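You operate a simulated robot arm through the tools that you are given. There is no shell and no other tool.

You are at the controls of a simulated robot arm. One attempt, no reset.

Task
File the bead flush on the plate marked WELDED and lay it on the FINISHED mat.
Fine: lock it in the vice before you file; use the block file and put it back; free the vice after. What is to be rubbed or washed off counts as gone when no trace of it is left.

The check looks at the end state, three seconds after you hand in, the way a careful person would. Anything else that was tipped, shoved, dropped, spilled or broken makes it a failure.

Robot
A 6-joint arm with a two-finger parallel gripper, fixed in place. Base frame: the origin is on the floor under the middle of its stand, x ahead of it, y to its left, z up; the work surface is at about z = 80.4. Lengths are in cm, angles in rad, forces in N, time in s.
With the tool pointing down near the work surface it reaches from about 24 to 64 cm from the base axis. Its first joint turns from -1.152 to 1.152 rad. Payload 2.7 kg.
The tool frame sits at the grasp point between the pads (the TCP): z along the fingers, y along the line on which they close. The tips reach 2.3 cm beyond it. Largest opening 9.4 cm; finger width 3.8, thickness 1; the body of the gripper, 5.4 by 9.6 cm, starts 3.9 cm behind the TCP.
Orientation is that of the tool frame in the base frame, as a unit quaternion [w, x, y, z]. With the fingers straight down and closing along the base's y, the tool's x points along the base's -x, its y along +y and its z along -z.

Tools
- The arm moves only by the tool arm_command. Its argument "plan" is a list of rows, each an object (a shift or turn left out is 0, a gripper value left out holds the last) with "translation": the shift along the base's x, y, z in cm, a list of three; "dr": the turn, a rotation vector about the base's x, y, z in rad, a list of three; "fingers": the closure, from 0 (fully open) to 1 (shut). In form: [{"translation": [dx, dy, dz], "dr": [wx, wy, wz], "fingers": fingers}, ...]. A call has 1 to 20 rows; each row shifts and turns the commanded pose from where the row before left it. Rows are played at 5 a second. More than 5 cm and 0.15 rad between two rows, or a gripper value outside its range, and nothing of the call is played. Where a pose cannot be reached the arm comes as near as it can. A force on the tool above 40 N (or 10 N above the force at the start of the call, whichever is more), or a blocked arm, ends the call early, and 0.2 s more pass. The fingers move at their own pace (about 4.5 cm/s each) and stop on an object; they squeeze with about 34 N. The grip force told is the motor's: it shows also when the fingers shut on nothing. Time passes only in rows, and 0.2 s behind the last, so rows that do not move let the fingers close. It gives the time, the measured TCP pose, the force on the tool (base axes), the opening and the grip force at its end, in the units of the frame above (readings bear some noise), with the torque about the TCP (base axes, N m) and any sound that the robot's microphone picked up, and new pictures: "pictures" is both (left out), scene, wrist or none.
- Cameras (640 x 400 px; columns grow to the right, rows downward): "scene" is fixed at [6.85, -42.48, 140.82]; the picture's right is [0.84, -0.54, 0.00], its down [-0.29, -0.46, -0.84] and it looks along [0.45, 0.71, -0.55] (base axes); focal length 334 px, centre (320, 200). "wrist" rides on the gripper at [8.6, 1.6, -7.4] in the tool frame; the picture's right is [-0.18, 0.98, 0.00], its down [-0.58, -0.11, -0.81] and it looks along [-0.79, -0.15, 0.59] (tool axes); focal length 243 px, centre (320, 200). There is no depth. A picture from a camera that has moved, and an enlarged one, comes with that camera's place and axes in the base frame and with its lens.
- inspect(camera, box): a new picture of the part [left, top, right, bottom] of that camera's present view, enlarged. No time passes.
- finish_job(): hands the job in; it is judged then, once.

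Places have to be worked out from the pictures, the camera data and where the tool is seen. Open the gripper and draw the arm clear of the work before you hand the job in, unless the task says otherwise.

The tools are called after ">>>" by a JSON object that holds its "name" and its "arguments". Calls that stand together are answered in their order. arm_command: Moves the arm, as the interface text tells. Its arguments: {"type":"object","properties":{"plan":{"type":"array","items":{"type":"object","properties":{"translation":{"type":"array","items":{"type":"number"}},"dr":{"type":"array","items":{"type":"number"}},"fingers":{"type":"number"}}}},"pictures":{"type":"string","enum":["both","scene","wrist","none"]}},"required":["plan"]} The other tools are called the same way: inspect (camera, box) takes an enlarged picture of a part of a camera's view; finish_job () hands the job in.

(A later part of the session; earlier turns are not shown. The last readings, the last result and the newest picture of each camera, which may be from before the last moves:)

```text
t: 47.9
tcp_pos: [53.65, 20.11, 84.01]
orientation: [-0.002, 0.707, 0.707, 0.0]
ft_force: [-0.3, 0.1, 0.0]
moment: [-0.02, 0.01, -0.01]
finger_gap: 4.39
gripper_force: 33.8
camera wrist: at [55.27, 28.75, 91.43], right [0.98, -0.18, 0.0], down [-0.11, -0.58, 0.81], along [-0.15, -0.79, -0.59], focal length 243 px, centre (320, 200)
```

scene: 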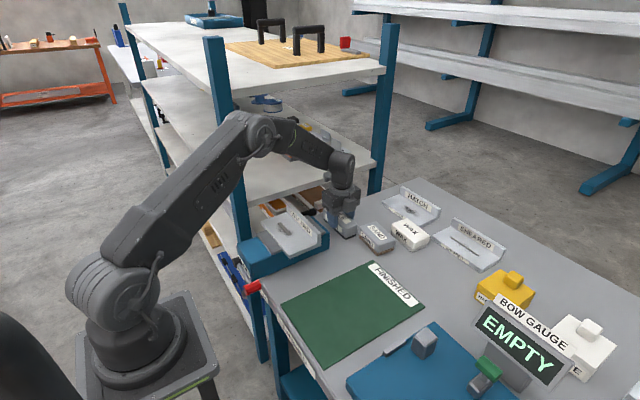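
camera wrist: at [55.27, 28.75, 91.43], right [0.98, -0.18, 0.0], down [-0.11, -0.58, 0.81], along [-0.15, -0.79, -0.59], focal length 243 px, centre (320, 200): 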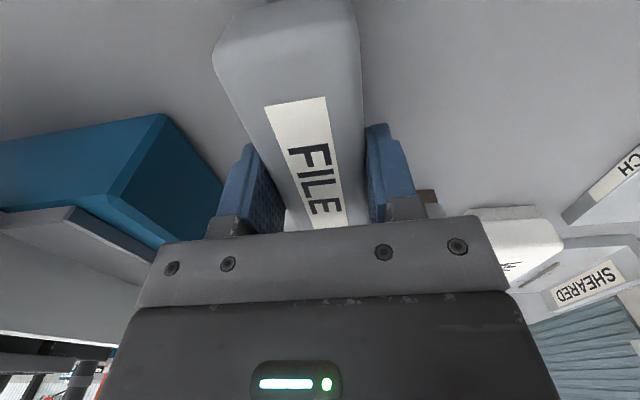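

Gripped the file (4.39 cm) at home pose TCP ≈(53.66,20.13,84.02). I lift it and carry it above the bead, which I place at x≈35.8, y≈20.3 (17.4–23.2), floor of the plate ≈87.3.

>>> {"name": "arm_command", "arguments": {"plan": [{"translation": [0, 0, 1.0]}, {"translation": [0, 0, 3.0]}, {"translation": [0, 0, 4.0]}, {"translation": [0, 0, 4.0]}, {"translation": [0, 0, 1.5]}, {"translation": [-3, 0, 0]}, {"translation": [-3, 0, 0]}, {"translation": [-3, 0, 0]}, {"translation": [-3, 0, 0]}, {"translation": [-3, 0.1, 0]}, {"translation": [-2.9, 0.1, 0]}, {}]}}

>>> {"name": "inspect", "arguments": {"camera": "wrist", "box": [100, 0, 480, 220]}}

>>> {"name": "inspect", "arguments": {"camera": "scene", "box": [220, 180, 350, 280]}}

```text
t: 50.5
tcp_pos: [35.78, 20.52, 97.57]
orientation: [-0.002, 0.707, 0.708, 0.0]
ft_force: [-0.6, 1.0, -4.2]
moment: [-0.04, 0.02, -0.02]
finger_gap: 4.4
gripper_force: 34.3
camera wrist: at [37.4, 29.06, 104.85], right [0.98, -0.18, 0.0], down [-0.11, -0.58, 0.81], along [-0.15, -0.79, -0.59], focal length 243 px, centre (320, 200)
```

scene: 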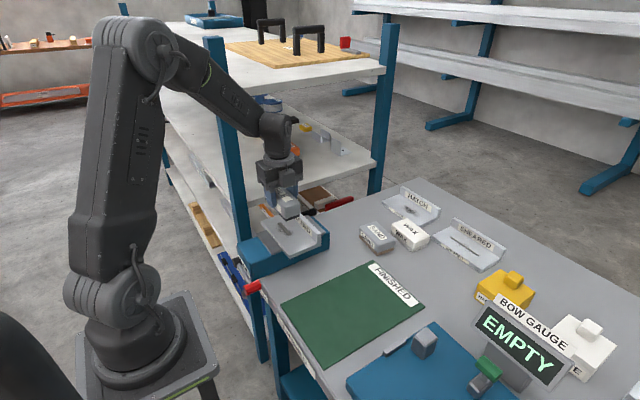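
wrist: 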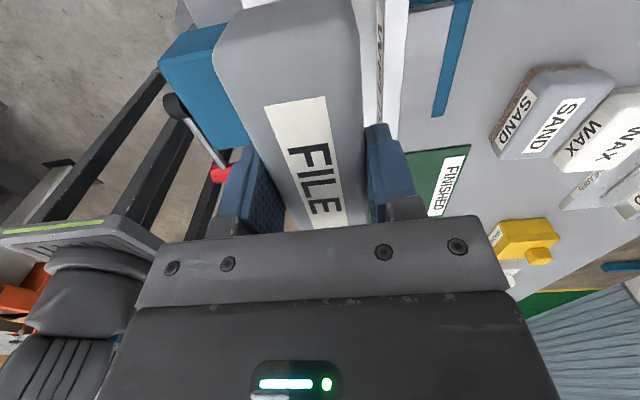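

```text
1.68 times, centred on (290, 110) of wrist
camera zoom: at [37.4, 29.06, 104.85], right [0.98, -0.18, 0.0], down [-0.11, -0.58, 0.81], along [-0.15, -0.79, -0.59], focal length 409 px, centre (370, 352)
```

zoom: 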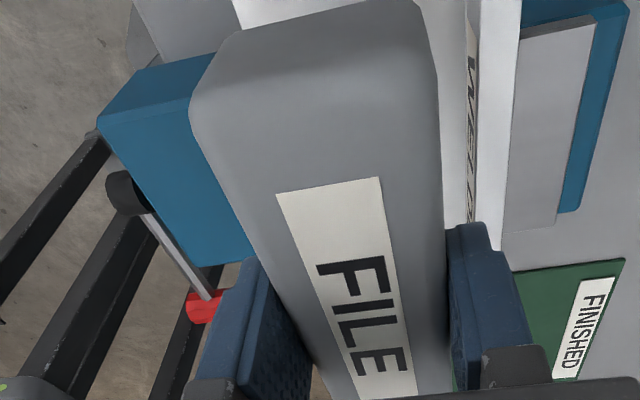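

```text
4.00 times, centred on (285, 230) of scene
camera zoom: at [6.85, -42.48, 140.82], right [0.84, -0.54, 0.0], down [-0.29, -0.46, -0.84], along [0.45, 0.71, -0.55], focal length 1338 px, centre (460, 80)
```

zoom: 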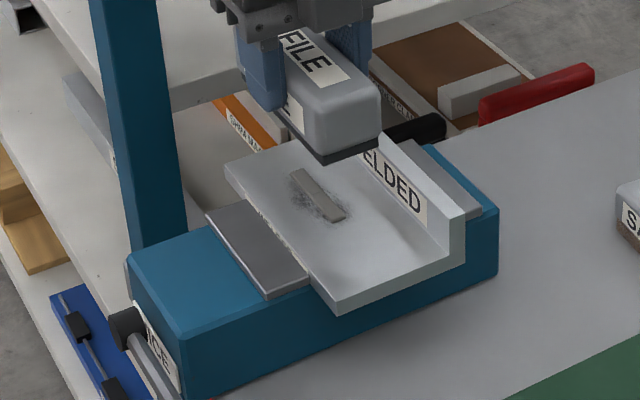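

Bead centre from the scene view is ≈(35.6,19.9). I lower the file toward it: fast to z≈92, then in small steps until it touches.

>>> {"name": "arm_command", "arguments": {"plan": [{"translation": [-0.1, -0.3, -2.0]}, {"translation": [0, 0, -2.0]}, {"translation": [0, 0, -1.3]}, {"translation": [0, 0, -0.3]}, {"translation": [0, 0, -0.2]}, {}], "pictures": "scene"}}

>>> {"name": "inspect", "arguments": {"camera": "scene", "box": [220, 180, 350, 280]}}

```text
t: 51.9
tcp_pos: [35.87, 20.24, 91.72]
orientation: [-0.001, 0.707, 0.707, -0.001]
ft_force: [-0.7, -0.2, -4.0]
moment: [-0.04, -0.02, 0.01]
finger_gap: 4.38
gripper_force: 34.2
```

scene: 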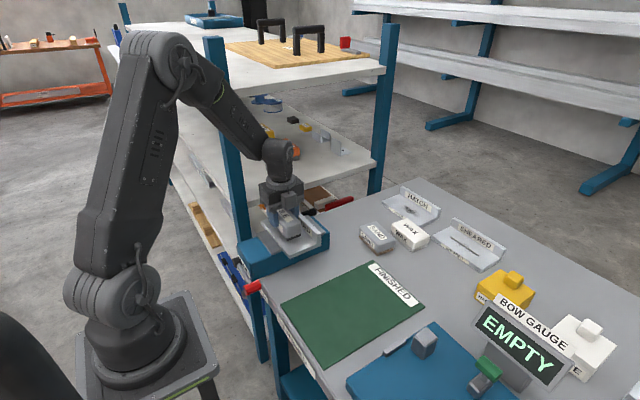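

```text
4.00 times, centred on (285, 230) of scene
camera zoom: at [6.85, -42.48, 140.82], right [0.84, -0.54, 0.0], down [-0.29, -0.46, -0.84], along [0.45, 0.71, -0.55], focal length 1338 px, centre (460, 80)
```

zoom: 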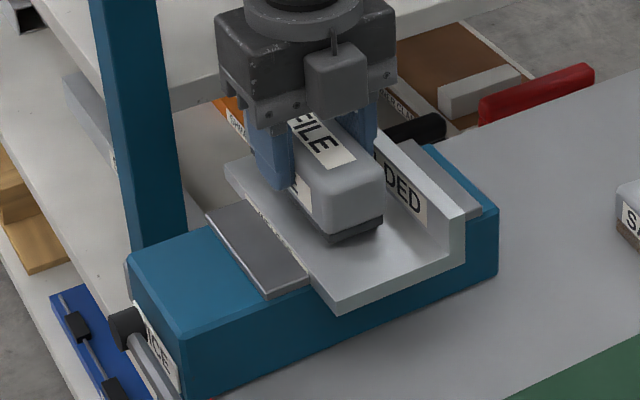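

No contact yet (only the file's 4 N weight). I keep lowering in 0.1–0.15 cm steps until it touches.

>>> {"name": "arm_command", "arguments": {"plan": [{"translation": [0, 0, -0.15]}, {"translation": [0, 0, -0.15]}, {"translation": [0, 0, -0.15]}, {}], "pictures": "none"}}

```text
t: 52.9
tcp_pos: [35.92, 20.18, 91.3]
orientation: [-0.001, 0.707, 0.707, 0.0]
ft_force: [-0.7, 0.2, -3.3]
moment: [-0.02, -0.01, 0.03]
finger_gap: 4.4
gripper_force: 34.3
```

>>> {"name": "arm_command", "arguments": {"plan": [{"translation": [0, 0, -0.12]}, {"translation": [0, 0, -0.12]}, {}], "pictures": "none"}}

```text
t: 53.7
tcp_pos: [35.8, 20.18, 91.15]
orientation: [0.0, 0.707, 0.707, 0.002]
ft_force: [-6.3, -8.6, 27.0]
moment: [-0.15, 0.22, -0.02]
finger_gap: 4.4
gripper_force: 33.3
```

Contact with the bead at z≈91.15 with ~27 N. I ease off slightly and start stroking along the bead (±2 cm in y).

>>> {"name": "arm_command", "arguments": {"plan": [{"translation": [0, 0, 0.05]}, {"translation": [0, 0.8, 0]}, {"translation": [0, 0.8, 0]}, {"translation": [0, -0.8, 0]}, {"translation": [0, -0.8, 0]}, {"translation": [0, -0.8, 0]}, {"translation": [0, -0.8, 0]}, {"translation": [0, 0.8, 0]}, {"translation": [0, 0.8, 0]}, {"translation": [0, 0.8, 0]}, {"translation": [0, 0.8, 0]}, {"translation": [0, -0.8, 0]}, {"translation": [0, -0.8, 0]}, {}], "pictures": "scene"}}

>>> {"name": "inspect", "arguments": {"camera": "scene", "box": [220, 180, 350, 280]}}

```text
t: 56.7
tcp_pos: [35.94, 20.25, 91.15]
orientation: [-0.001, 0.707, 0.707, 0.001]
ft_force: [-0.4, 4.2, 8.8]
moment: [0.97, -0.04, 0.02]
finger_gap: 4.39
gripper_force: 34.2
```

scene: 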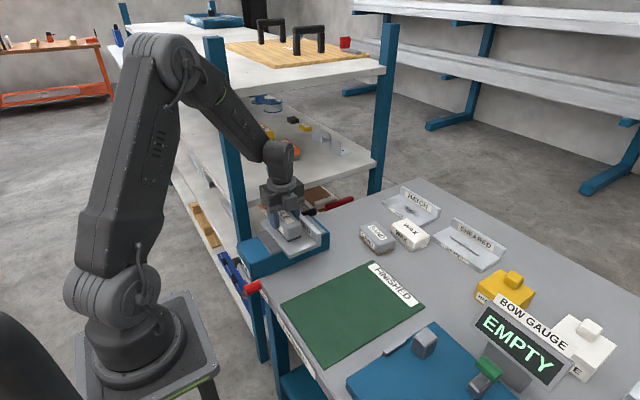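

```text
4.00 times, centred on (285, 230) of scene
camera zoom: at [6.84, -42.48, 140.82], right [0.84, -0.54, 0.0], down [-0.29, -0.46, -0.84], along [0.45, 0.71, -0.55], focal length 1338 px, centre (460, 80)
```

zoom: 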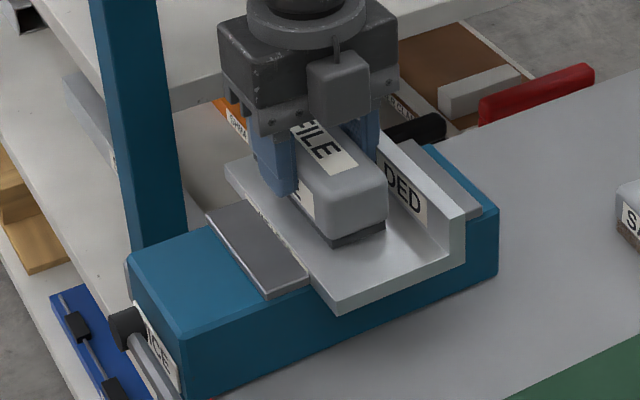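

Force has dropped to about 9 N, so material may be coming off. I lower a touch and repeat the strokes with slightly longer travel, then I'll lift to look.

>>> {"name": "arm_command", "arguments": {"plan": [{"translation": [0, 0, -0.06]}, {"translation": [0, 0.9, 0]}, {"translation": [0, 0.9, 0]}, {"translation": [0, -0.9, 0]}, {"translation": [0, -0.9, 0]}, {"translation": [0, -0.9, 0]}, {"translation": [0, -0.9, 0]}, {"translation": [0, 0.9, 0]}, {"translation": [0, 0.9, -0.03]}, {"translation": [0, 0.9, 0]}, {"translation": [0, 0.9, 0]}, {"translation": [0, -0.9, 0]}, {"translation": [0, -0.9, 0]}, {"translation": [0, -0.9, 0]}, {"translation": [0, -0.9, 0]}, {"translation": [0, 0.9, 0]}, {"translation": [0, 0.9, 0]}, {}], "pictures": "none"}}

```text
t: 60.5
tcp_pos: [35.73, 20.13, 90.95]
orientation: [-0.001, 0.708, 0.706, 0.0]
ft_force: [1.2, -6.8, 13.3]
moment: [-0.81, -0.21, -0.1]
finger_gap: 4.38
gripper_force: 33.8
```

Now z≈90.95 with ~13 N. I lift the file 3 cm and slide it toward -y a bit... rather simply up, to see the bead's state.

>>> {"name": "arm_command", "arguments": {"plan": [{"translation": [0, 0, 1.5]}, {"translation": [0, 0, 2.5]}, {"translation": [0, 0, 2.5]}, {"translation": [0, 3, 0]}, {"translation": [0, 3, 0]}, {}], "pictures": "scene"}}

>>> {"name": "inspect", "arguments": {"camera": "scene", "box": [250, 200, 330, 260]}}

```text
t: 61.9
tcp_pos: [35.72, 26.19, 97.43]
orientation: [-0.001, 0.707, 0.707, -0.001]
ft_force: [-1.4, -0.3, -3.3]
moment: [-0.01, 0.0, -0.02]
finger_gap: 4.37
gripper_force: 33.5
```

scene: 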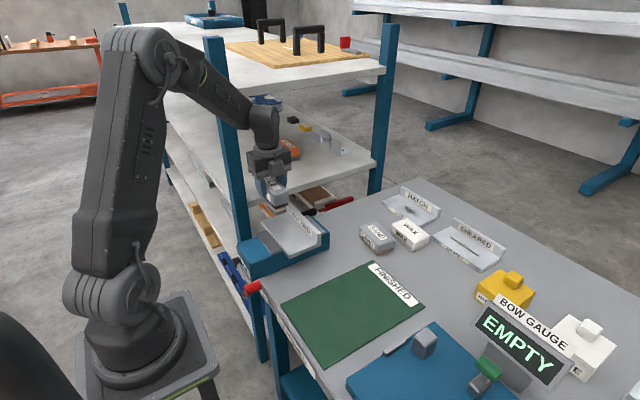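

```text
6.67 times, centred on (290, 230) of scene
camera zoom: at [6.86, -42.48, 140.82], right [0.84, -0.54, 0.0], down [-0.29, -0.46, -0.84], along [0.45, 0.71, -0.55], focal length 2230 px, centre (520, 0)
```

zoom: 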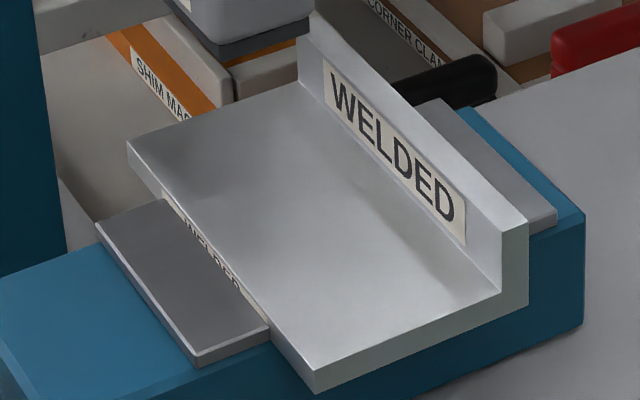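

The bead and its smudge look gone in the scene view. I zoom in as far as possible to check for faint traces.

>>> {"name": "inspect", "arguments": {"camera": "scene", "box": [266, 208, 314, 240]}}

>>> {"name": "arm_command", "arguments": {"plan": [{"translation": [-3, -1.5, 1.5]}, {"translation": [-3, -1.5, 1.5]}, {"translation": [-3, -1, 0]}, {}]}}

>>> {"name": "inspect", "arguments": {"camera": "wrist", "box": [360, 0, 600, 180]}}

```text
12.50 times, centred on (290, 224) of scene
camera zoom: at [6.86, -42.48, 140.82], right [0.84, -0.54, 0.0], down [-0.29, -0.46, -0.84], along [0.45, 0.71, -0.55], focal length 4181 px, centre (695, -100)
```

zoom: 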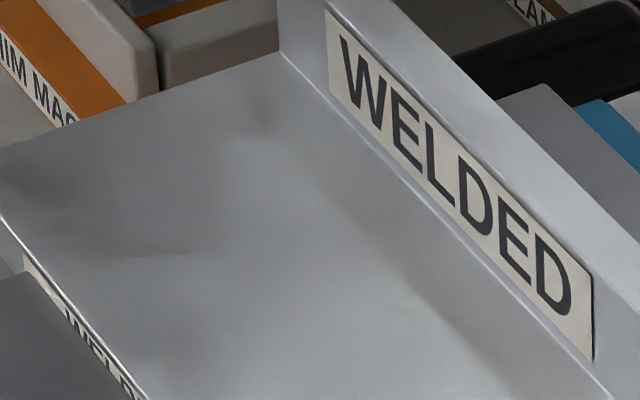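

```text
t: 62.9
tcp_pos: [26.86, 22.08, 100.55]
orientation: [-0.001, 0.707, 0.707, -0.001]
ft_force: [0.8, -0.2, -3.9]
moment: [0.0, -0.04, 0.03]
finger_gap: 4.4
gripper_force: 33.5
camera wrist: at [28.43, 30.76, 107.95], right [0.98, -0.18, 0.0], down [-0.11, -0.58, 0.81], along [-0.15, -0.79, -0.59], focal length 243 px, centre (320, 200)
```

scene: 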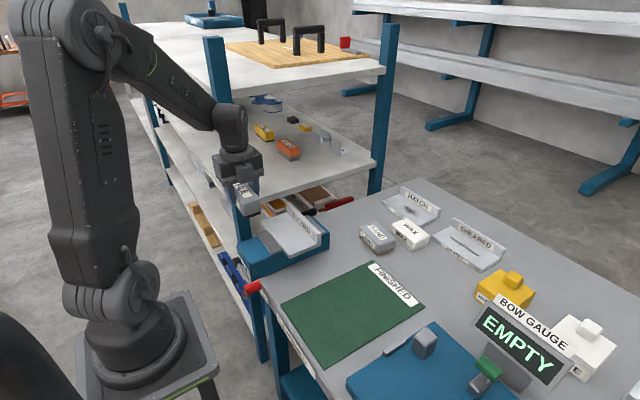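
wrist: 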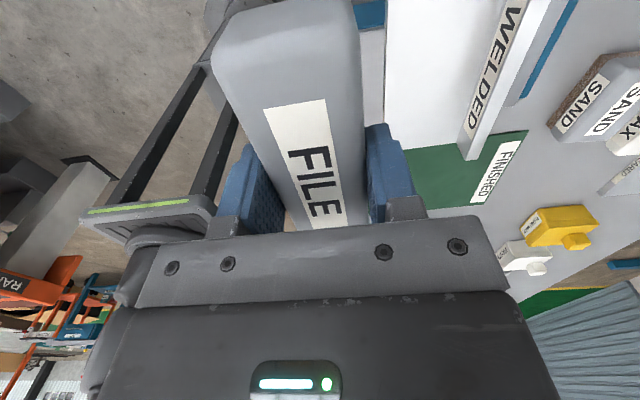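

```text
2.22 times, centred on (480, 90) of wrist
camera zoom: at [28.43, 30.76, 107.95], right [0.98, -0.18, 0.0], down [-0.11, -0.58, 0.81], along [-0.15, -0.79, -0.59], focal length 539 px, centre (-36, 444)
```

zoom: 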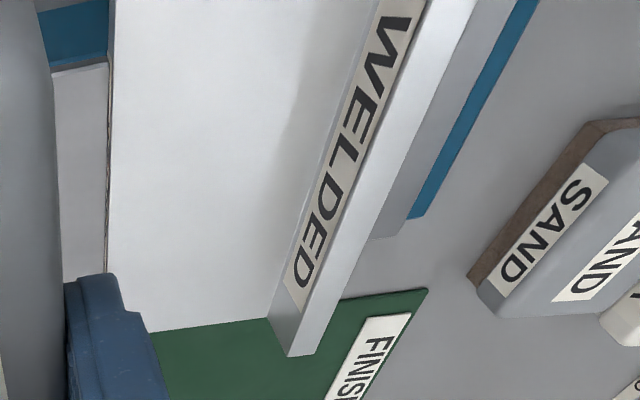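

The plate floor looks clean white from the wrist view. Now that the gripper has moved away I check the scene view again to see whether the soft grey patches were just shadows.

>>> {"name": "inspect", "arguments": {"camera": "scene", "box": [258, 202, 330, 256]}}

>>> {"name": "inspect", "arguments": {"camera": "wrist", "box": [380, 0, 500, 80]}}

```text
7.41 times, centred on (294, 229) of scene
camera zoom: at [6.85, -42.48, 140.82], right [0.84, -0.54, 0.0], down [-0.29, -0.46, -0.84], along [0.45, 0.71, -0.55], focal length 2478 px, centre (513, -15)
```

zoom: 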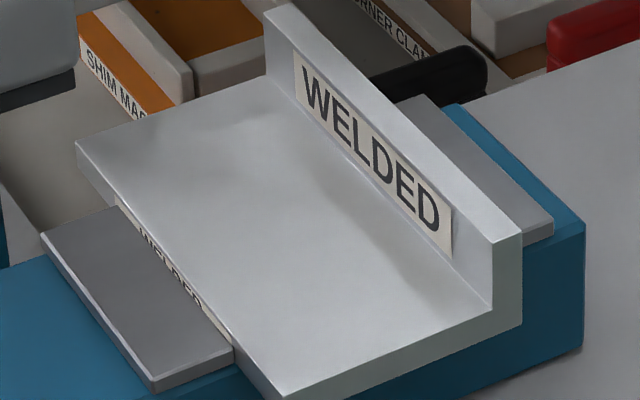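

```text
5.00 times, centred on (440, 40) of wrist
camera zoom: at [28.43, 30.76, 107.95], right [0.98, -0.18, 0.0], down [-0.11, -0.58, 0.81], along [-0.15, -0.79, -0.59], focal length 1213 px, centre (-280, 1000)
```

zoom: 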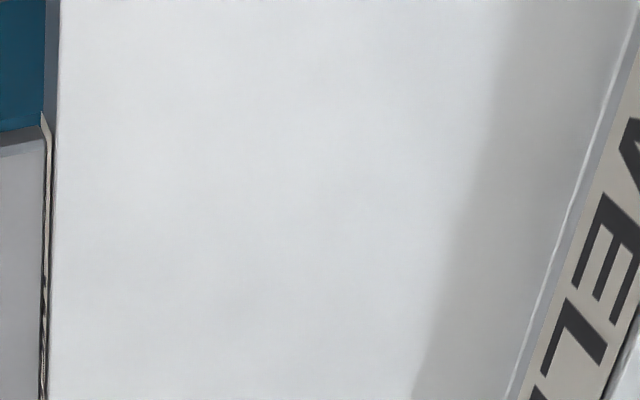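

No trace is visible. For certainty I'll make one more light pass over the area with the file before returning it: back over the bead's place and down to just above contact.

>>> {"name": "arm_command", "arguments": {"plan": [{"translation": [3, -0.7, 0]}, {"translation": [3, -0.7, 0]}, {"translation": [2.9, -0.6, 0]}, {"translation": [0, 0, -3]}, {"translation": [0, 0, -3]}, {"translation": [0, 0, -2.5]}, {"translation": [0, 0, -0.6]}, {"translation": [0, 0, -0.3]}, {}], "pictures": "none"}}

```text
t: 64.9
tcp_pos: [35.64, 20.06, 91.13]
orientation: [0.0, 0.707, 0.707, -0.001]
ft_force: [-0.6, -0.1, -2.9]
moment: [-0.01, 0.02, -0.01]
finger_gap: 4.37
gripper_force: 34.0
```

>>> {"name": "arm_command", "arguments": {"plan": [{"translation": [0, 0, -0.12]}, {"translation": [0, 0, -0.1]}, {}], "pictures": "none"}}

```text
t: 65.7
tcp_pos: [35.65, 20.26, 91.1]
orientation: [0.0, 0.706, 0.708, 0.001]
ft_force: [-3.7, -6.1, 21.5]
moment: [-0.76, 0.16, -0.01]
finger_gap: 4.37
gripper_force: 34.2
```

Contact with the flat floor (≈21 N at z≈91.0). A few light strokes now.

>>> {"name": "arm_command", "arguments": {"plan": [{"translation": [0, 0, 0.03]}, {"translation": [0, 0.8, 0]}, {"translation": [0, 0.8, 0]}, {"translation": [0, -0.8, 0]}, {"translation": [0, -0.8, 0]}, {"translation": [0, -0.8, 0]}, {"translation": [0, -0.8, 0]}, {"translation": [0, 0.8, 0]}, {"translation": [0, 0.8, 0]}, {"translation": [0, 0.8, 0]}, {"translation": [0, 0.8, 0]}, {"translation": [0, -0.8, 0]}, {"translation": [0, -0.8, 0]}, {}], "pictures": "none"}}

```text
t: 68.7
tcp_pos: [35.61, 20.29, 90.87]
orientation: [0.0, 0.706, 0.708, 0.003]
ft_force: [-0.8, 8.3, 21.2]
moment: [0.75, 0.07, 0.0]
finger_gap: 4.37
gripper_force: 33.8
```

Done. I lift the file and carry it back above its home (53.66, 20.13).

>>> {"name": "arm_command", "arguments": {"plan": [{"translation": [0, 0, 1.5]}, {"translation": [0, 0, 3]}, {"translation": [0, 0, 3.5]}, {"translation": [3, 0, 0]}, {"translation": [3, 0, 0]}, {"translation": [3, 0, 0]}, {"translation": [3, 0, 0]}, {"translation": [3, 0, 0]}, {"translation": [3.0, 0, 0]}, {}]}}

>>> {"name": "inspect", "arguments": {"camera": "scene", "box": [240, 190, 360, 270]}}

>>> {"name": "inspect", "arguments": {"camera": "wrist", "box": [100, 0, 480, 220]}}

```text
t: 70.9
tcp_pos: [53.77, 20.32, 98.91]
orientation: [-0.002, 0.707, 0.707, -0.001]
ft_force: [0.6, 0.3, -3.2]
moment: [-0.01, 0.03, 0.04]
finger_gap: 4.38
gripper_force: 34.0
camera wrist: at [55.32, 28.77, 106.36], right [0.98, -0.18, 0.0], down [-0.11, -0.58, 0.81], along [-0.15, -0.79, -0.59], focal length 243 px, centre (320, 200)
```

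scene: 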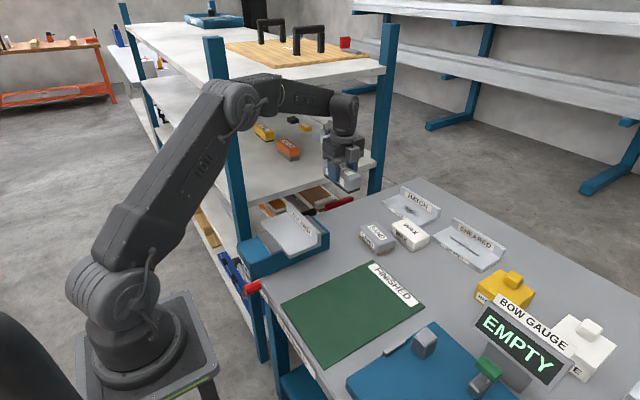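
wrist: 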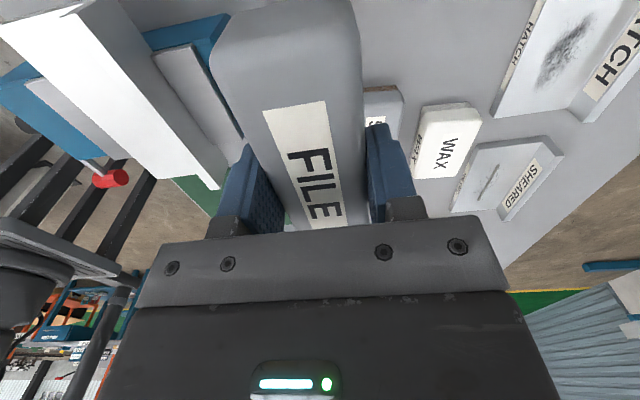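

```text
5.00 times, centred on (300, 230) of scene
camera zoom: at [6.86, -42.48, 140.82], right [0.84, -0.54, 0.0], down [-0.29, -0.46, -0.84], along [0.45, 0.71, -0.55], focal length 1672 px, centre (420, 50)
```

zoom: 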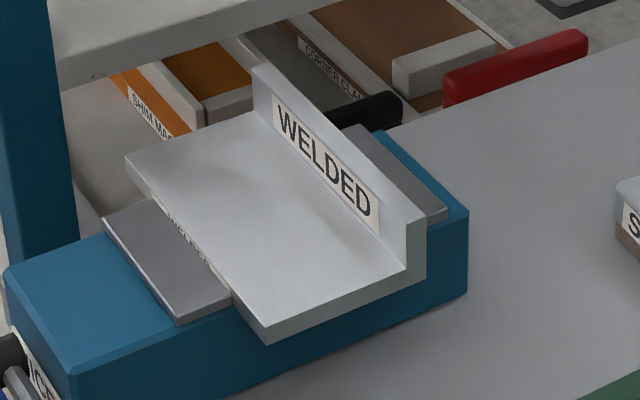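

```text
1.68 times, centred on (290, 110) of wrist
camera zoom: at [55.32, 28.77, 106.36], right [0.98, -0.18, 0.0], down [-0.11, -0.58, 0.81], along [-0.15, -0.79, -0.59], focal length 409 px, centre (370, 352)
```

zoom: 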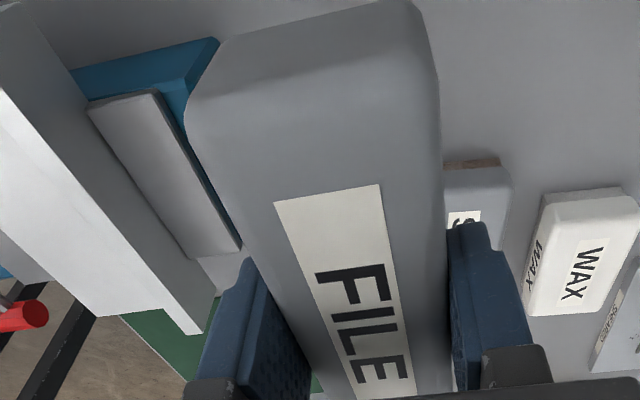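

The plate surface is spotless in the scene view. The file is above home; I lower it: quickly to ~1 cm above, then slowly to contact.

>>> {"name": "arm_command", "arguments": {"plan": [{"translation": [0, 0, -4]}, {"translation": [0, 0, -4]}, {"translation": [0, 0, -3.5]}, {"translation": [0, 0, -2]}, {"translation": [0, 0, -0.6]}, {"translation": [0, 0, -0.3]}, {}], "pictures": "scene"}}

>>> {"name": "inspect", "arguments": {"camera": "scene", "box": [300, 180, 420, 260]}}

```text
t: 72.5
tcp_pos: [53.62, 20.14, 84.29]
orientation: [0.0, 0.707, 0.707, -0.001]
ft_force: [-0.6, -0.5, -4.2]
moment: [0.01, 0.01, 0.0]
finger_gap: 4.39
gripper_force: 33.9
```

scene: 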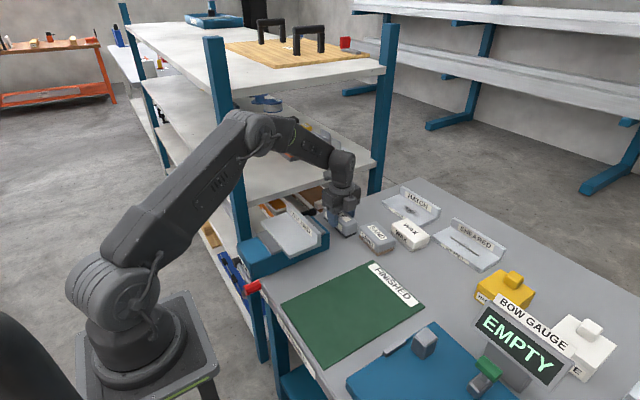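

```text
5.00 times, centred on (360, 220) of scene
camera zoom: at [6.86, -42.48, 140.82], right [0.84, -0.54, 0.0], down [-0.29, -0.46, -0.84], along [0.45, 0.71, -0.55], focal length 1672 px, centre (120, 100)
```

zoom: 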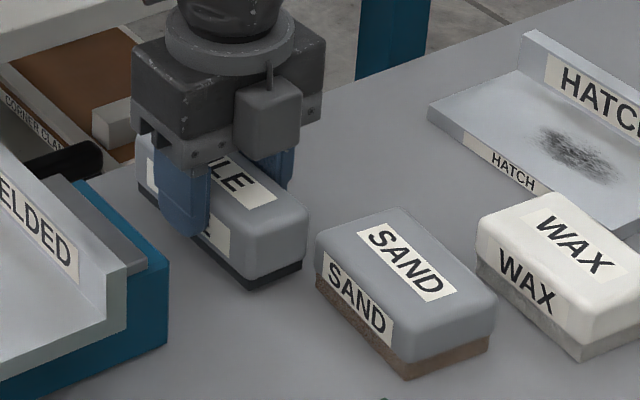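

The file hangs just above the table at its old place. I lower the last few millimetres until it takes load.

>>> {"name": "arm_command", "arguments": {"plan": [{"translation": [0, 0, -0.15]}, {"translation": [0, 0, -0.1]}, {}], "pictures": "none"}}

```text
t: 73.3
tcp_pos: [53.63, 20.2, 84.27]
orientation: [-0.001, 0.707, 0.707, 0.0]
ft_force: [0.3, -0.5, -3.3]
moment: [0.0, 0.01, 0.01]
finger_gap: 4.39
gripper_force: 34.5
```

>>> {"name": "arm_command", "arguments": {"plan": [{"translation": [0, 0, -0.1]}, {"translation": [0, 0, -0.1]}, {}], "pictures": "none"}}

```text
t: 74.1
tcp_pos: [53.71, 20.13, 84.01]
orientation: [-0.001, 0.706, 0.708, 0.0]
ft_force: [-0.8, 0.0, -3.2]
moment: [-0.01, 0.0, -0.01]
finger_gap: 4.39
gripper_force: 33.9
```

Still only the file's weight (−3 N), so not quite down. Another small step.

>>> {"name": "arm_command", "arguments": {"plan": [{"translation": [0, 0, -0.08]}, {"translation": [0, 0, -0.08]}, {}], "pictures": "none"}}

```text
t: 74.9
tcp_pos: [53.66, 20.18, 83.87]
orientation: [-0.001, 0.707, 0.707, 0.0]
ft_force: [0.5, -1.0, -4.0]
moment: [-0.01, 0.01, 0.01]
finger_gap: 4.39
gripper_force: 33.3
```

>>> {"name": "arm_command", "arguments": {"plan": [{"translation": [0, 0, -0.1]}, {"translation": [0, 0, -0.1]}, {}], "pictures": "both"}}

>>> {"name": "inspect", "arguments": {"camera": "scene", "box": [310, 190, 380, 250]}}

```text
t: 75.7
tcp_pos: [53.71, 20.18, 83.76]
orientation: [-0.002, 0.707, 0.707, 0.0]
ft_force: [-0.9, -0.7, -4.0]
moment: [-0.03, 0.0, -0.02]
finger_gap: 4.4
gripper_force: 34.7
camera wrist: at [55.31, 28.72, 91.18], right [0.98, -0.18, 0.0], down [-0.11, -0.58, 0.81], along [-0.15, -0.79, -0.59], focal length 243 px, centre (320, 200)
```

scene: 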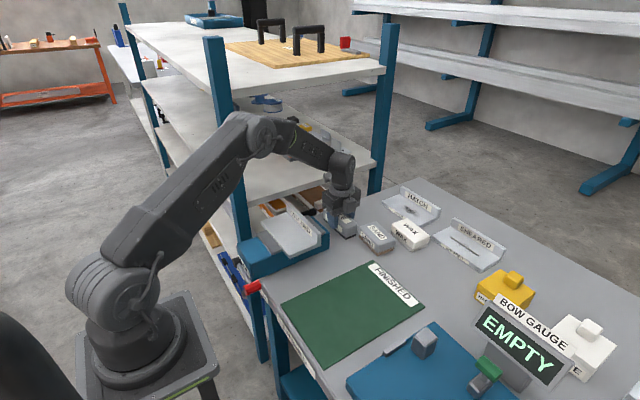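
wrist: 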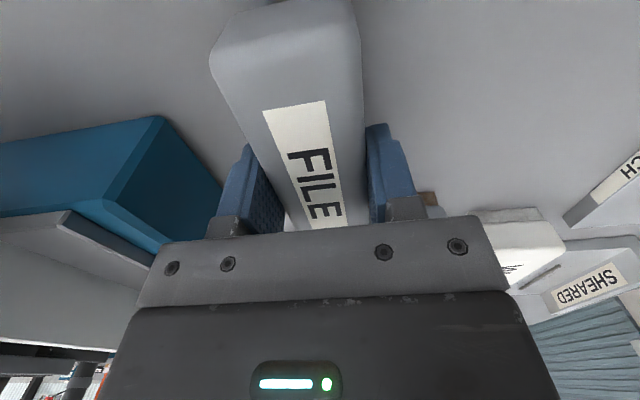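

```text
6.67 times, centred on (345, 220) of scene
camera zoom: at [6.86, -42.48, 140.82], right [0.84, -0.54, 0.0], down [-0.29, -0.46, -0.84], along [0.45, 0.71, -0.55], focal length 2230 px, centre (153, 67)
```

zoom: 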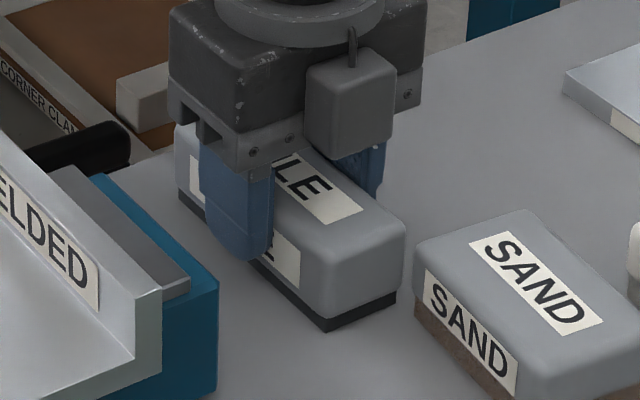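

The file evidently slid up slightly in the grip while pressing. I keep lowering in small steps until it touches the table.

>>> {"name": "arm_command", "arguments": {"plan": [{"translation": [0, 0, -0.08]}, {"translation": [0, 0, -0.08]}, {}], "pictures": "none"}}

```text
t: 76.5
tcp_pos: [53.81, 20.12, 83.68]
orientation: [0.0, 0.707, 0.707, 0.001]
ft_force: [-2.9, -3.0, 10.1]
moment: [0.7, 0.26, 0.24]
finger_gap: 4.36
gripper_force: 34.0
```

Contact with the table. I release the file, wait, and rise.

>>> {"name": "arm_command", "arguments": {"plan": [{"fingers": 0.5}, {"fingers": 0.4}, {"fingers": 0.25}, {"fingers": 0.25}, {"translation": [0, 0, 1.0]}, {"translation": [0, 0, 3]}, {"translation": [0, 0, 4]}, {"translation": [0, 0, 4]}, {}]}}

>>> {"name": "inspect", "arguments": {"camera": "scene", "box": [310, 190, 400, 260]}}

>>> {"name": "inspect", "arguments": {"camera": "wrist", "box": [160, 0, 480, 200]}}

```text
t: 78.5
tcp_pos: [53.64, 20.13, 95.52]
orientation: [-0.001, 0.707, 0.707, -0.001]
ft_force: [0.0, 0.4, 0.4]
moment: [0.01, -0.01, 0.01]
finger_gap: 7.05
gripper_force: 0.0
camera wrist: at [55.2, 28.75, 102.92], right [0.98, -0.18, 0.0], down [-0.11, -0.58, 0.81], along [-0.15, -0.79, -0.59], focal length 243 px, centre (320, 200)
```

scene: 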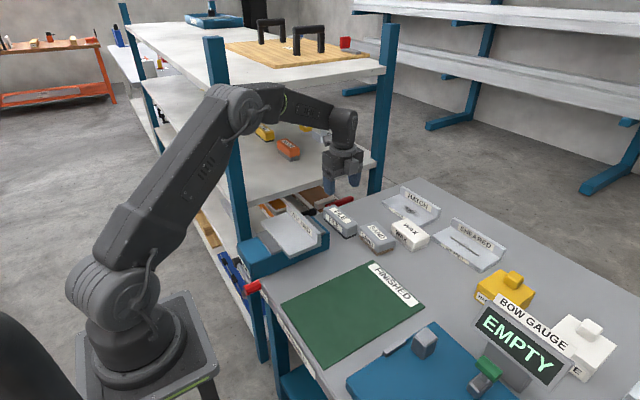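
wrist: 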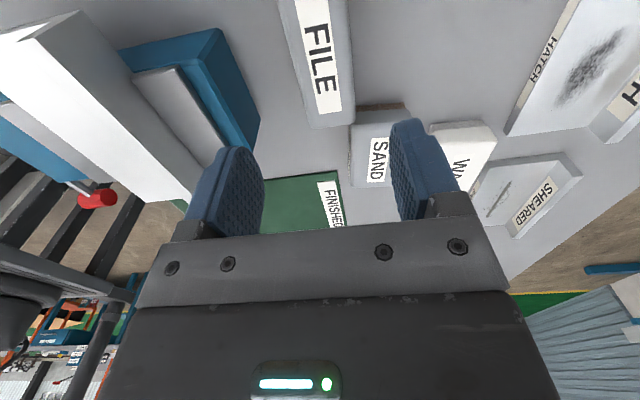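

```text
5.71 times, centred on (355, 225) of scene
camera zoom: at [6.85, -42.49, 140.82], right [0.84, -0.54, 0.0], down [-0.29, -0.46, -0.84], along [0.45, 0.71, -0.55], focal length 1911 px, centre (120, 57)
```

zoom: 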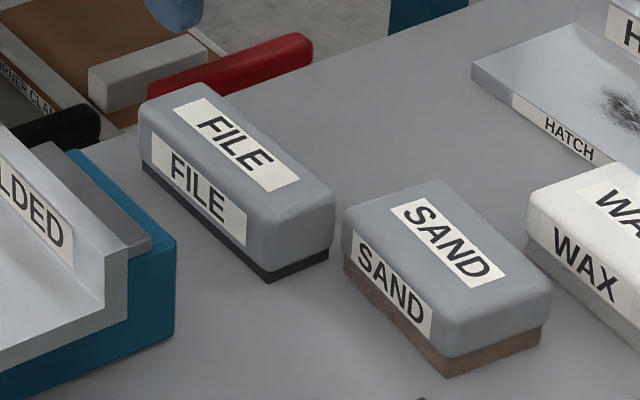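

```text
2.00 times, centred on (320, 100) of wrist
camera zoom: at [55.2, 28.75, 102.92], right [0.98, -0.18, 0.0], down [-0.11, -0.58, 0.81], along [-0.15, -0.79, -0.59], focal length 485 px, centre (320, 400)
```

zoom: 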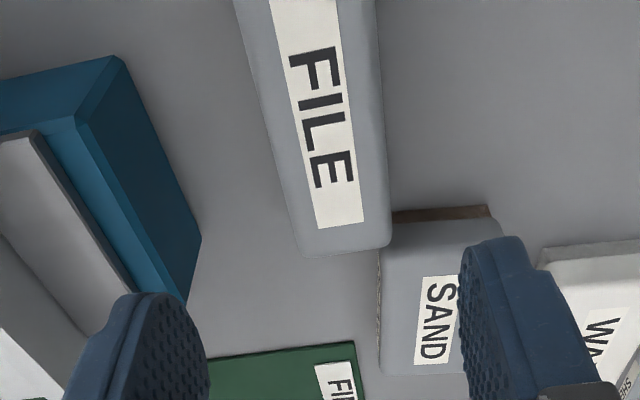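

The file is back in its place, squared and upright. Now to free the vice: I rise, travel back to the lever side, and tilt the tool by -0.4 rad about x (body leaning over +y) so the arm can reach the lowered knob at about (21.8, 8.9, 84).

>>> {"name": "arm_command", "arguments": {"plan": [{"translation": [0, 0, 3.0]}, {"translation": [0, 0, 3.5]}, {"translation": [-4, -0.8, 0]}, {"translation": [-4, -0.8, 0]}, {"translation": [-4, -0.8, 0], "fingers": 0.35}, {"translation": [-4, -0.8, 0]}, {"translation": [-4, -0.8, 0]}, {"translation": [-4, -0.8, 0]}, {"translation": [-4, -0.8, 0]}, {"translation": [-3.8, -0.8, 0]}, {}], "pictures": "scene"}}

>>> {"name": "arm_command", "arguments": {"plan": [{"translation": [0, 0, -1], "dr": [-0.1333, 0, 0]}, {"translation": [0, 0, -1], "dr": [-0.1333, 0, 0]}, {"translation": [0, 0, -1], "dr": [-0.1334, 0, 0]}, {}]}}

>>> {"name": "inspect", "arguments": {"camera": "wrist", "box": [160, 0, 480, 200]}}

>>> {"name": "inspect", "arguments": {"camera": "scene", "box": [190, 180, 350, 300]}}

```text
t: 80.9
tcp_pos: [21.93, 13.64, 102.1]
orientation: [0.0, 0.707, 0.707, -0.001]
ft_force: [1.1, 0.0, -0.1]
moment: [0.0, 0.03, -0.04]
finger_gap: 6.12
gripper_force: 0.0
```

scene: 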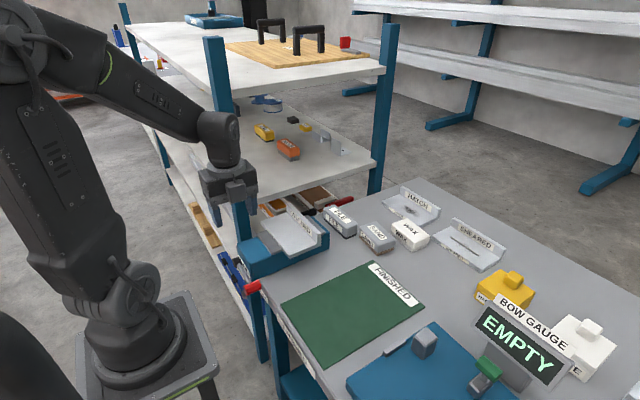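

```text
t: 81.9
tcp_pos: [21.82, 13.67, 99.24]
orientation: [0.14, 0.693, 0.693, -0.142]
ft_force: [-0.1, 0.3, 1.2]
moment: [0.0, -0.01, 0.0]
finger_gap: 6.1
gripper_force: 0.0
camera wrist: at [23.46, 24.52, 102.58], right [0.98, -0.17, 0.07], down [-0.11, -0.22, 0.97], along [-0.15, -0.96, -0.23], focal length 243 px, centre (320, 200)
```

scene: 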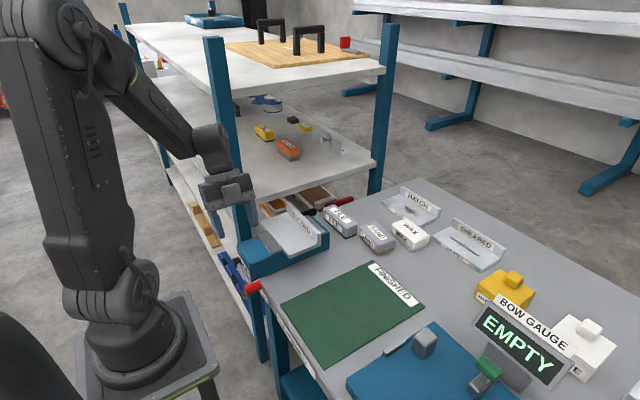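
wrist: 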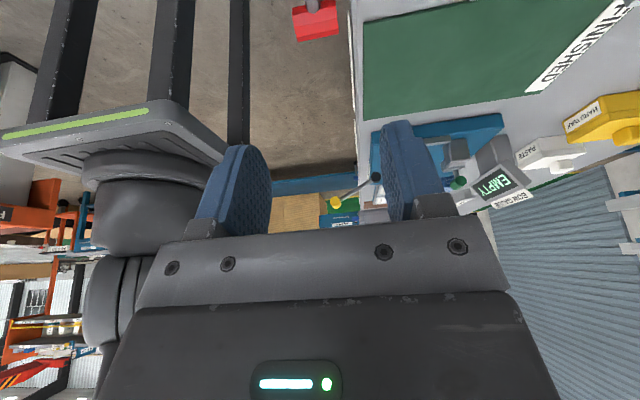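

```text
2.00 times, centred on (320, 100) of wrist
camera zoom: at [23.46, 24.52, 102.58], right [0.98, -0.17, 0.07], down [-0.11, -0.22, 0.97], along [-0.15, -0.96, -0.23], focal length 485 px, centre (320, 400)
```

zoom: 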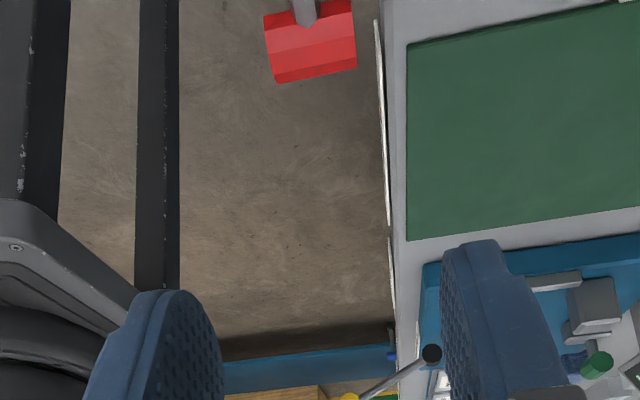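

```text
3.33 times, centred on (270, 240) of scene
camera zoom: at [6.85, -42.48, 140.82], right [0.84, -0.54, 0.0], down [-0.29, -0.46, -0.84], along [0.45, 0.71, -0.55], focal length 1115 px, centre (487, 67)
```

zoom: 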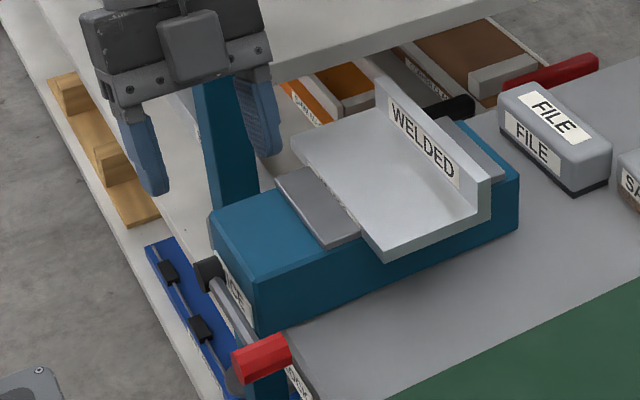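

Knob triangulates to ≈(21.75,8.8,84.2). I approach along the tilted tool axis, stopping about 3 cm short to check.

>>> {"name": "arm_command", "arguments": {"plan": [{"translation": [-0.05, -0.8, -3.5]}, {"translation": [-0.05, -0.8, -3.6]}, {"translation": [0, -0.78, -1.84]}, {"translation": [0, -0.78, -1.84]}, {"translation": [0, -0.39, -0.92]}, {}]}}

>>> {"name": "inspect", "arguments": {"camera": "wrist", "box": [160, 0, 480, 200]}}

>>> {"name": "inspect", "arguments": {"camera": "scene", "box": [200, 210, 320, 310]}}

```text
t: 83.3
tcp_pos: [21.57, 10.13, 87.26]
orientation: [0.14, 0.693, 0.693, -0.141]
ft_force: [0.1, -0.8, 0.0]
moment: [0.0, 0.03, 0.01]
finger_gap: 6.1
gripper_force: 0.1
camera wrist: at [23.3, 21.05, 90.81], right [0.98, -0.17, 0.07], down [-0.11, -0.22, 0.97], along [-0.15, -0.96, -0.24], focal length 243 px, centre (320, 200)
```

scene: 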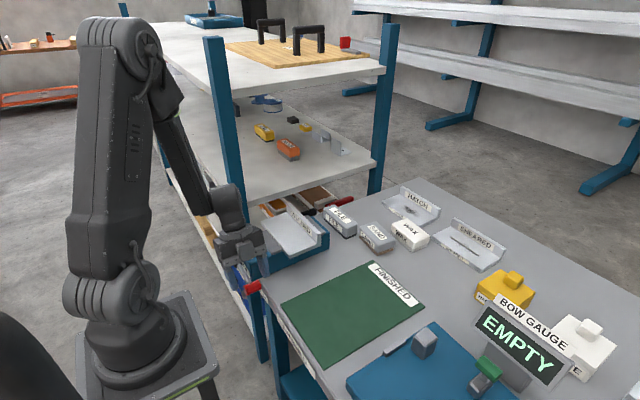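
wrist: 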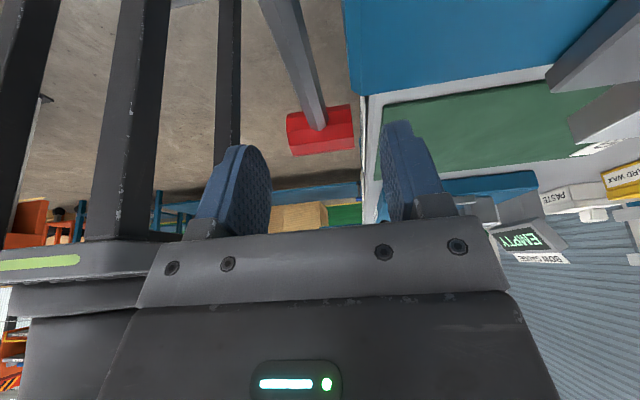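

```text
2.00 times, centred on (320, 100) of wrist
camera zoom: at [23.3, 21.05, 90.81], right [0.98, -0.17, 0.07], down [-0.11, -0.22, 0.97], along [-0.15, -0.96, -0.24], focal length 485 px, centre (320, 400)
```

zoom: 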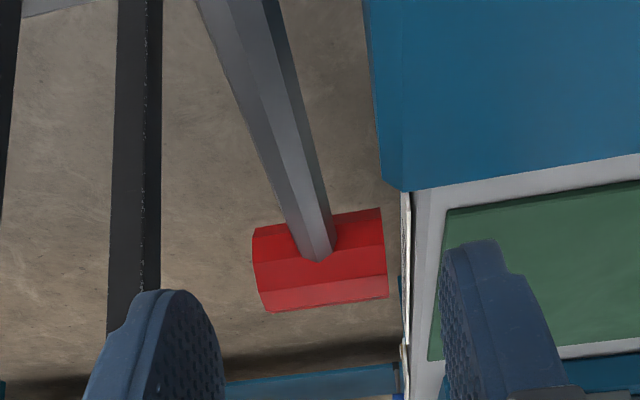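

```text
4.00 times, centred on (260, 260) of scene
camera zoom: at [6.85, -42.48, 140.82], right [0.84, -0.54, 0.0], down [-0.29, -0.46, -0.84], along [0.45, 0.71, -0.55], focal length 1338 px, centre (560, -40)
```

zoom: 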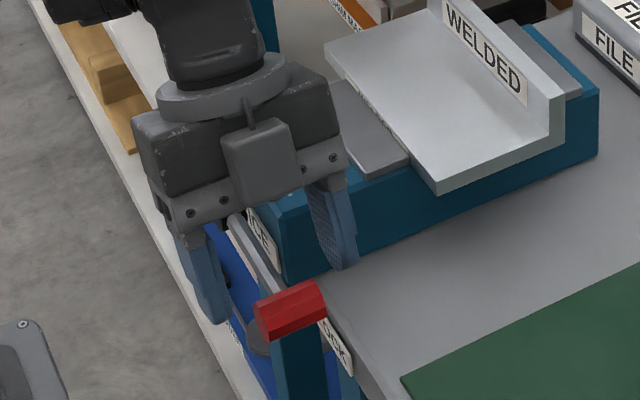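

Knob is centred between the fingers: (21.73,8.8,83.85). I advance the remaining 3.4 cm along the tool axis and close on its ends.

>>> {"name": "arm_command", "arguments": {"plan": [{"translation": [0, -0.5, -1.2]}, {"translation": [0, -0.5, -1.2]}, {"translation": [0, -0.29, -0.7]}, {}, {"fingers": 0.5}, {"fingers": 0.7}, {"fingers": 0.8}, {"fingers": 0.8}]}}

>>> {"name": "inspect", "arguments": {"camera": "scene", "box": [200, 210, 320, 310]}}

```text
t: 85.1
tcp_pos: [21.7, 9.07, 84.2]
orientation: [0.14, 0.693, 0.693, -0.14]
ft_force: [15.9, -4.6, -2.8]
moment: [-0.32, -0.26, -0.05]
finger_gap: 3.39
gripper_force: 45.5
camera wrist: at [23.42, 19.81, 87.75], right [0.98, -0.17, 0.07], down [-0.11, -0.22, 0.97], along [-0.15, -0.96, -0.24], focal length 243 px, centre (320, 200)
```

scene: 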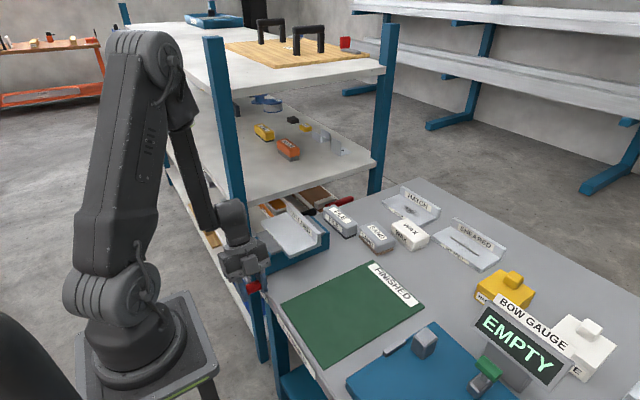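
wrist: 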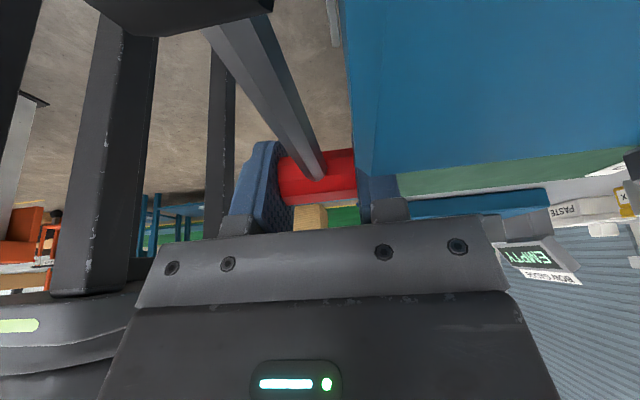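

```text
4.00 times, centred on (260, 260) of scene
camera zoom: at [6.89, -42.49, 140.81], right [0.84, -0.54, 0.0], down [-0.29, -0.46, -0.84], along [0.45, 0.71, -0.55], focal length 1338 px, centre (560, -40)
```

zoom: 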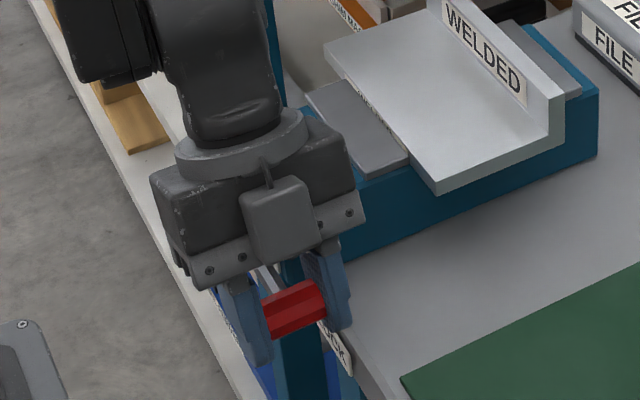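

Knob gripped. I relieve the side force and start lifting the lever back along its arc (first ~0.4 rad).

>>> {"name": "arm_command", "arguments": {"plan": [{"translation": [0.08, 0.03, 0.3]}, {"translation": [0, 0.02, 0.65]}, {"translation": [0, 0.146, 0.958]}, {"translation": [0, 0.24, 0.94]}, {"translation": [0, 0.333, 0.911]}, {}], "pictures": "scene"}}

>>> {"name": "inspect", "arguments": {"camera": "scene", "box": [200, 190, 340, 300]}}

```text
t: 86.5
tcp_pos: [21.83, 9.71, 88.02]
orientation: [0.14, 0.693, 0.693, -0.142]
ft_force: [6.0, -3.5, -12.4]
moment: [-1.3, -0.01, -0.21]
finger_gap: 3.4
gripper_force: 44.8
```

scene: 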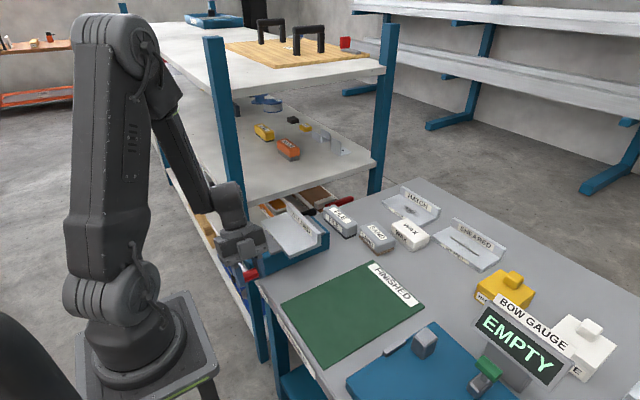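

```text
3.64 times, centred on (270, 245) of scene
camera zoom: at [6.87, -42.49, 140.81], right [0.84, -0.54, 0.0], down [-0.29, -0.46, -0.84], along [0.45, 0.71, -0.55], focal length 1216 px, centre (502, 36)
```

zoom: 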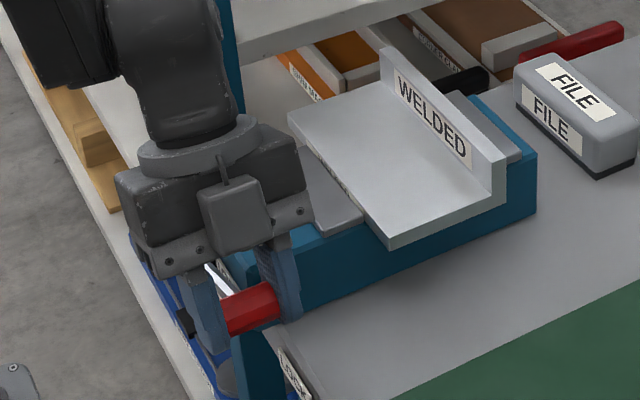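

The lever follows with moderate force (~14 N). Continuing up the arc.

>>> {"name": "arm_command", "arguments": {"plan": [{"translation": [0, 0.423, 0.872]}, {"translation": [0, 0.507, 0.826]}, {"translation": [0, 0.588, 0.771]}, {"translation": [0, 0.6615, 0.709]}, {"translation": [0, 0.7285, 0.639]}, {"translation": [0, 0.7896, 0.5636]}, {}], "pictures": "scene"}}

>>> {"name": "inspect", "arguments": {"camera": "scene", "box": [200, 190, 340, 300]}}

```text
t: 88.1
tcp_pos: [21.88, 13.28, 92.41]
orientation: [0.14, 0.693, 0.693, -0.142]
ft_force: [-4.1, -10.8, -8.2]
moment: [-1.27, -0.04, -0.05]
finger_gap: 3.36
gripper_force: 44.9
```

scene: 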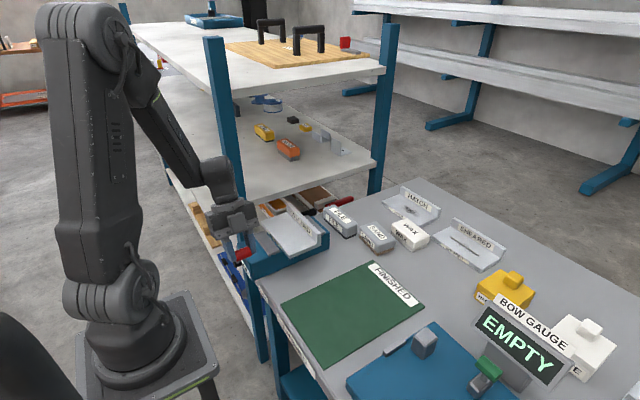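

```text
3.64 times, centred on (270, 245) of scene
camera zoom: at [6.84, -42.5, 140.81], right [0.84, -0.54, 0.0], down [-0.29, -0.46, -0.84], along [0.45, 0.71, -0.55], focal length 1216 px, centre (502, 36)
```

zoom: 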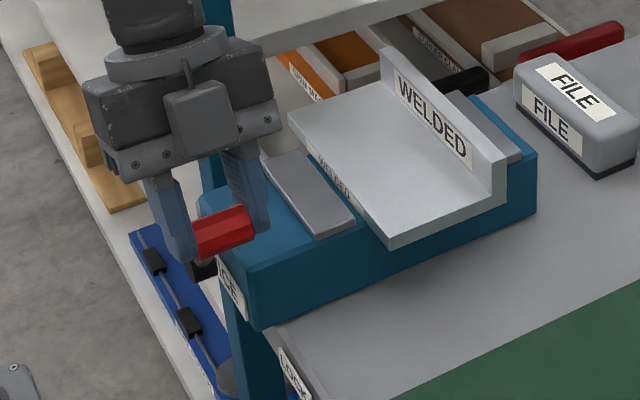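

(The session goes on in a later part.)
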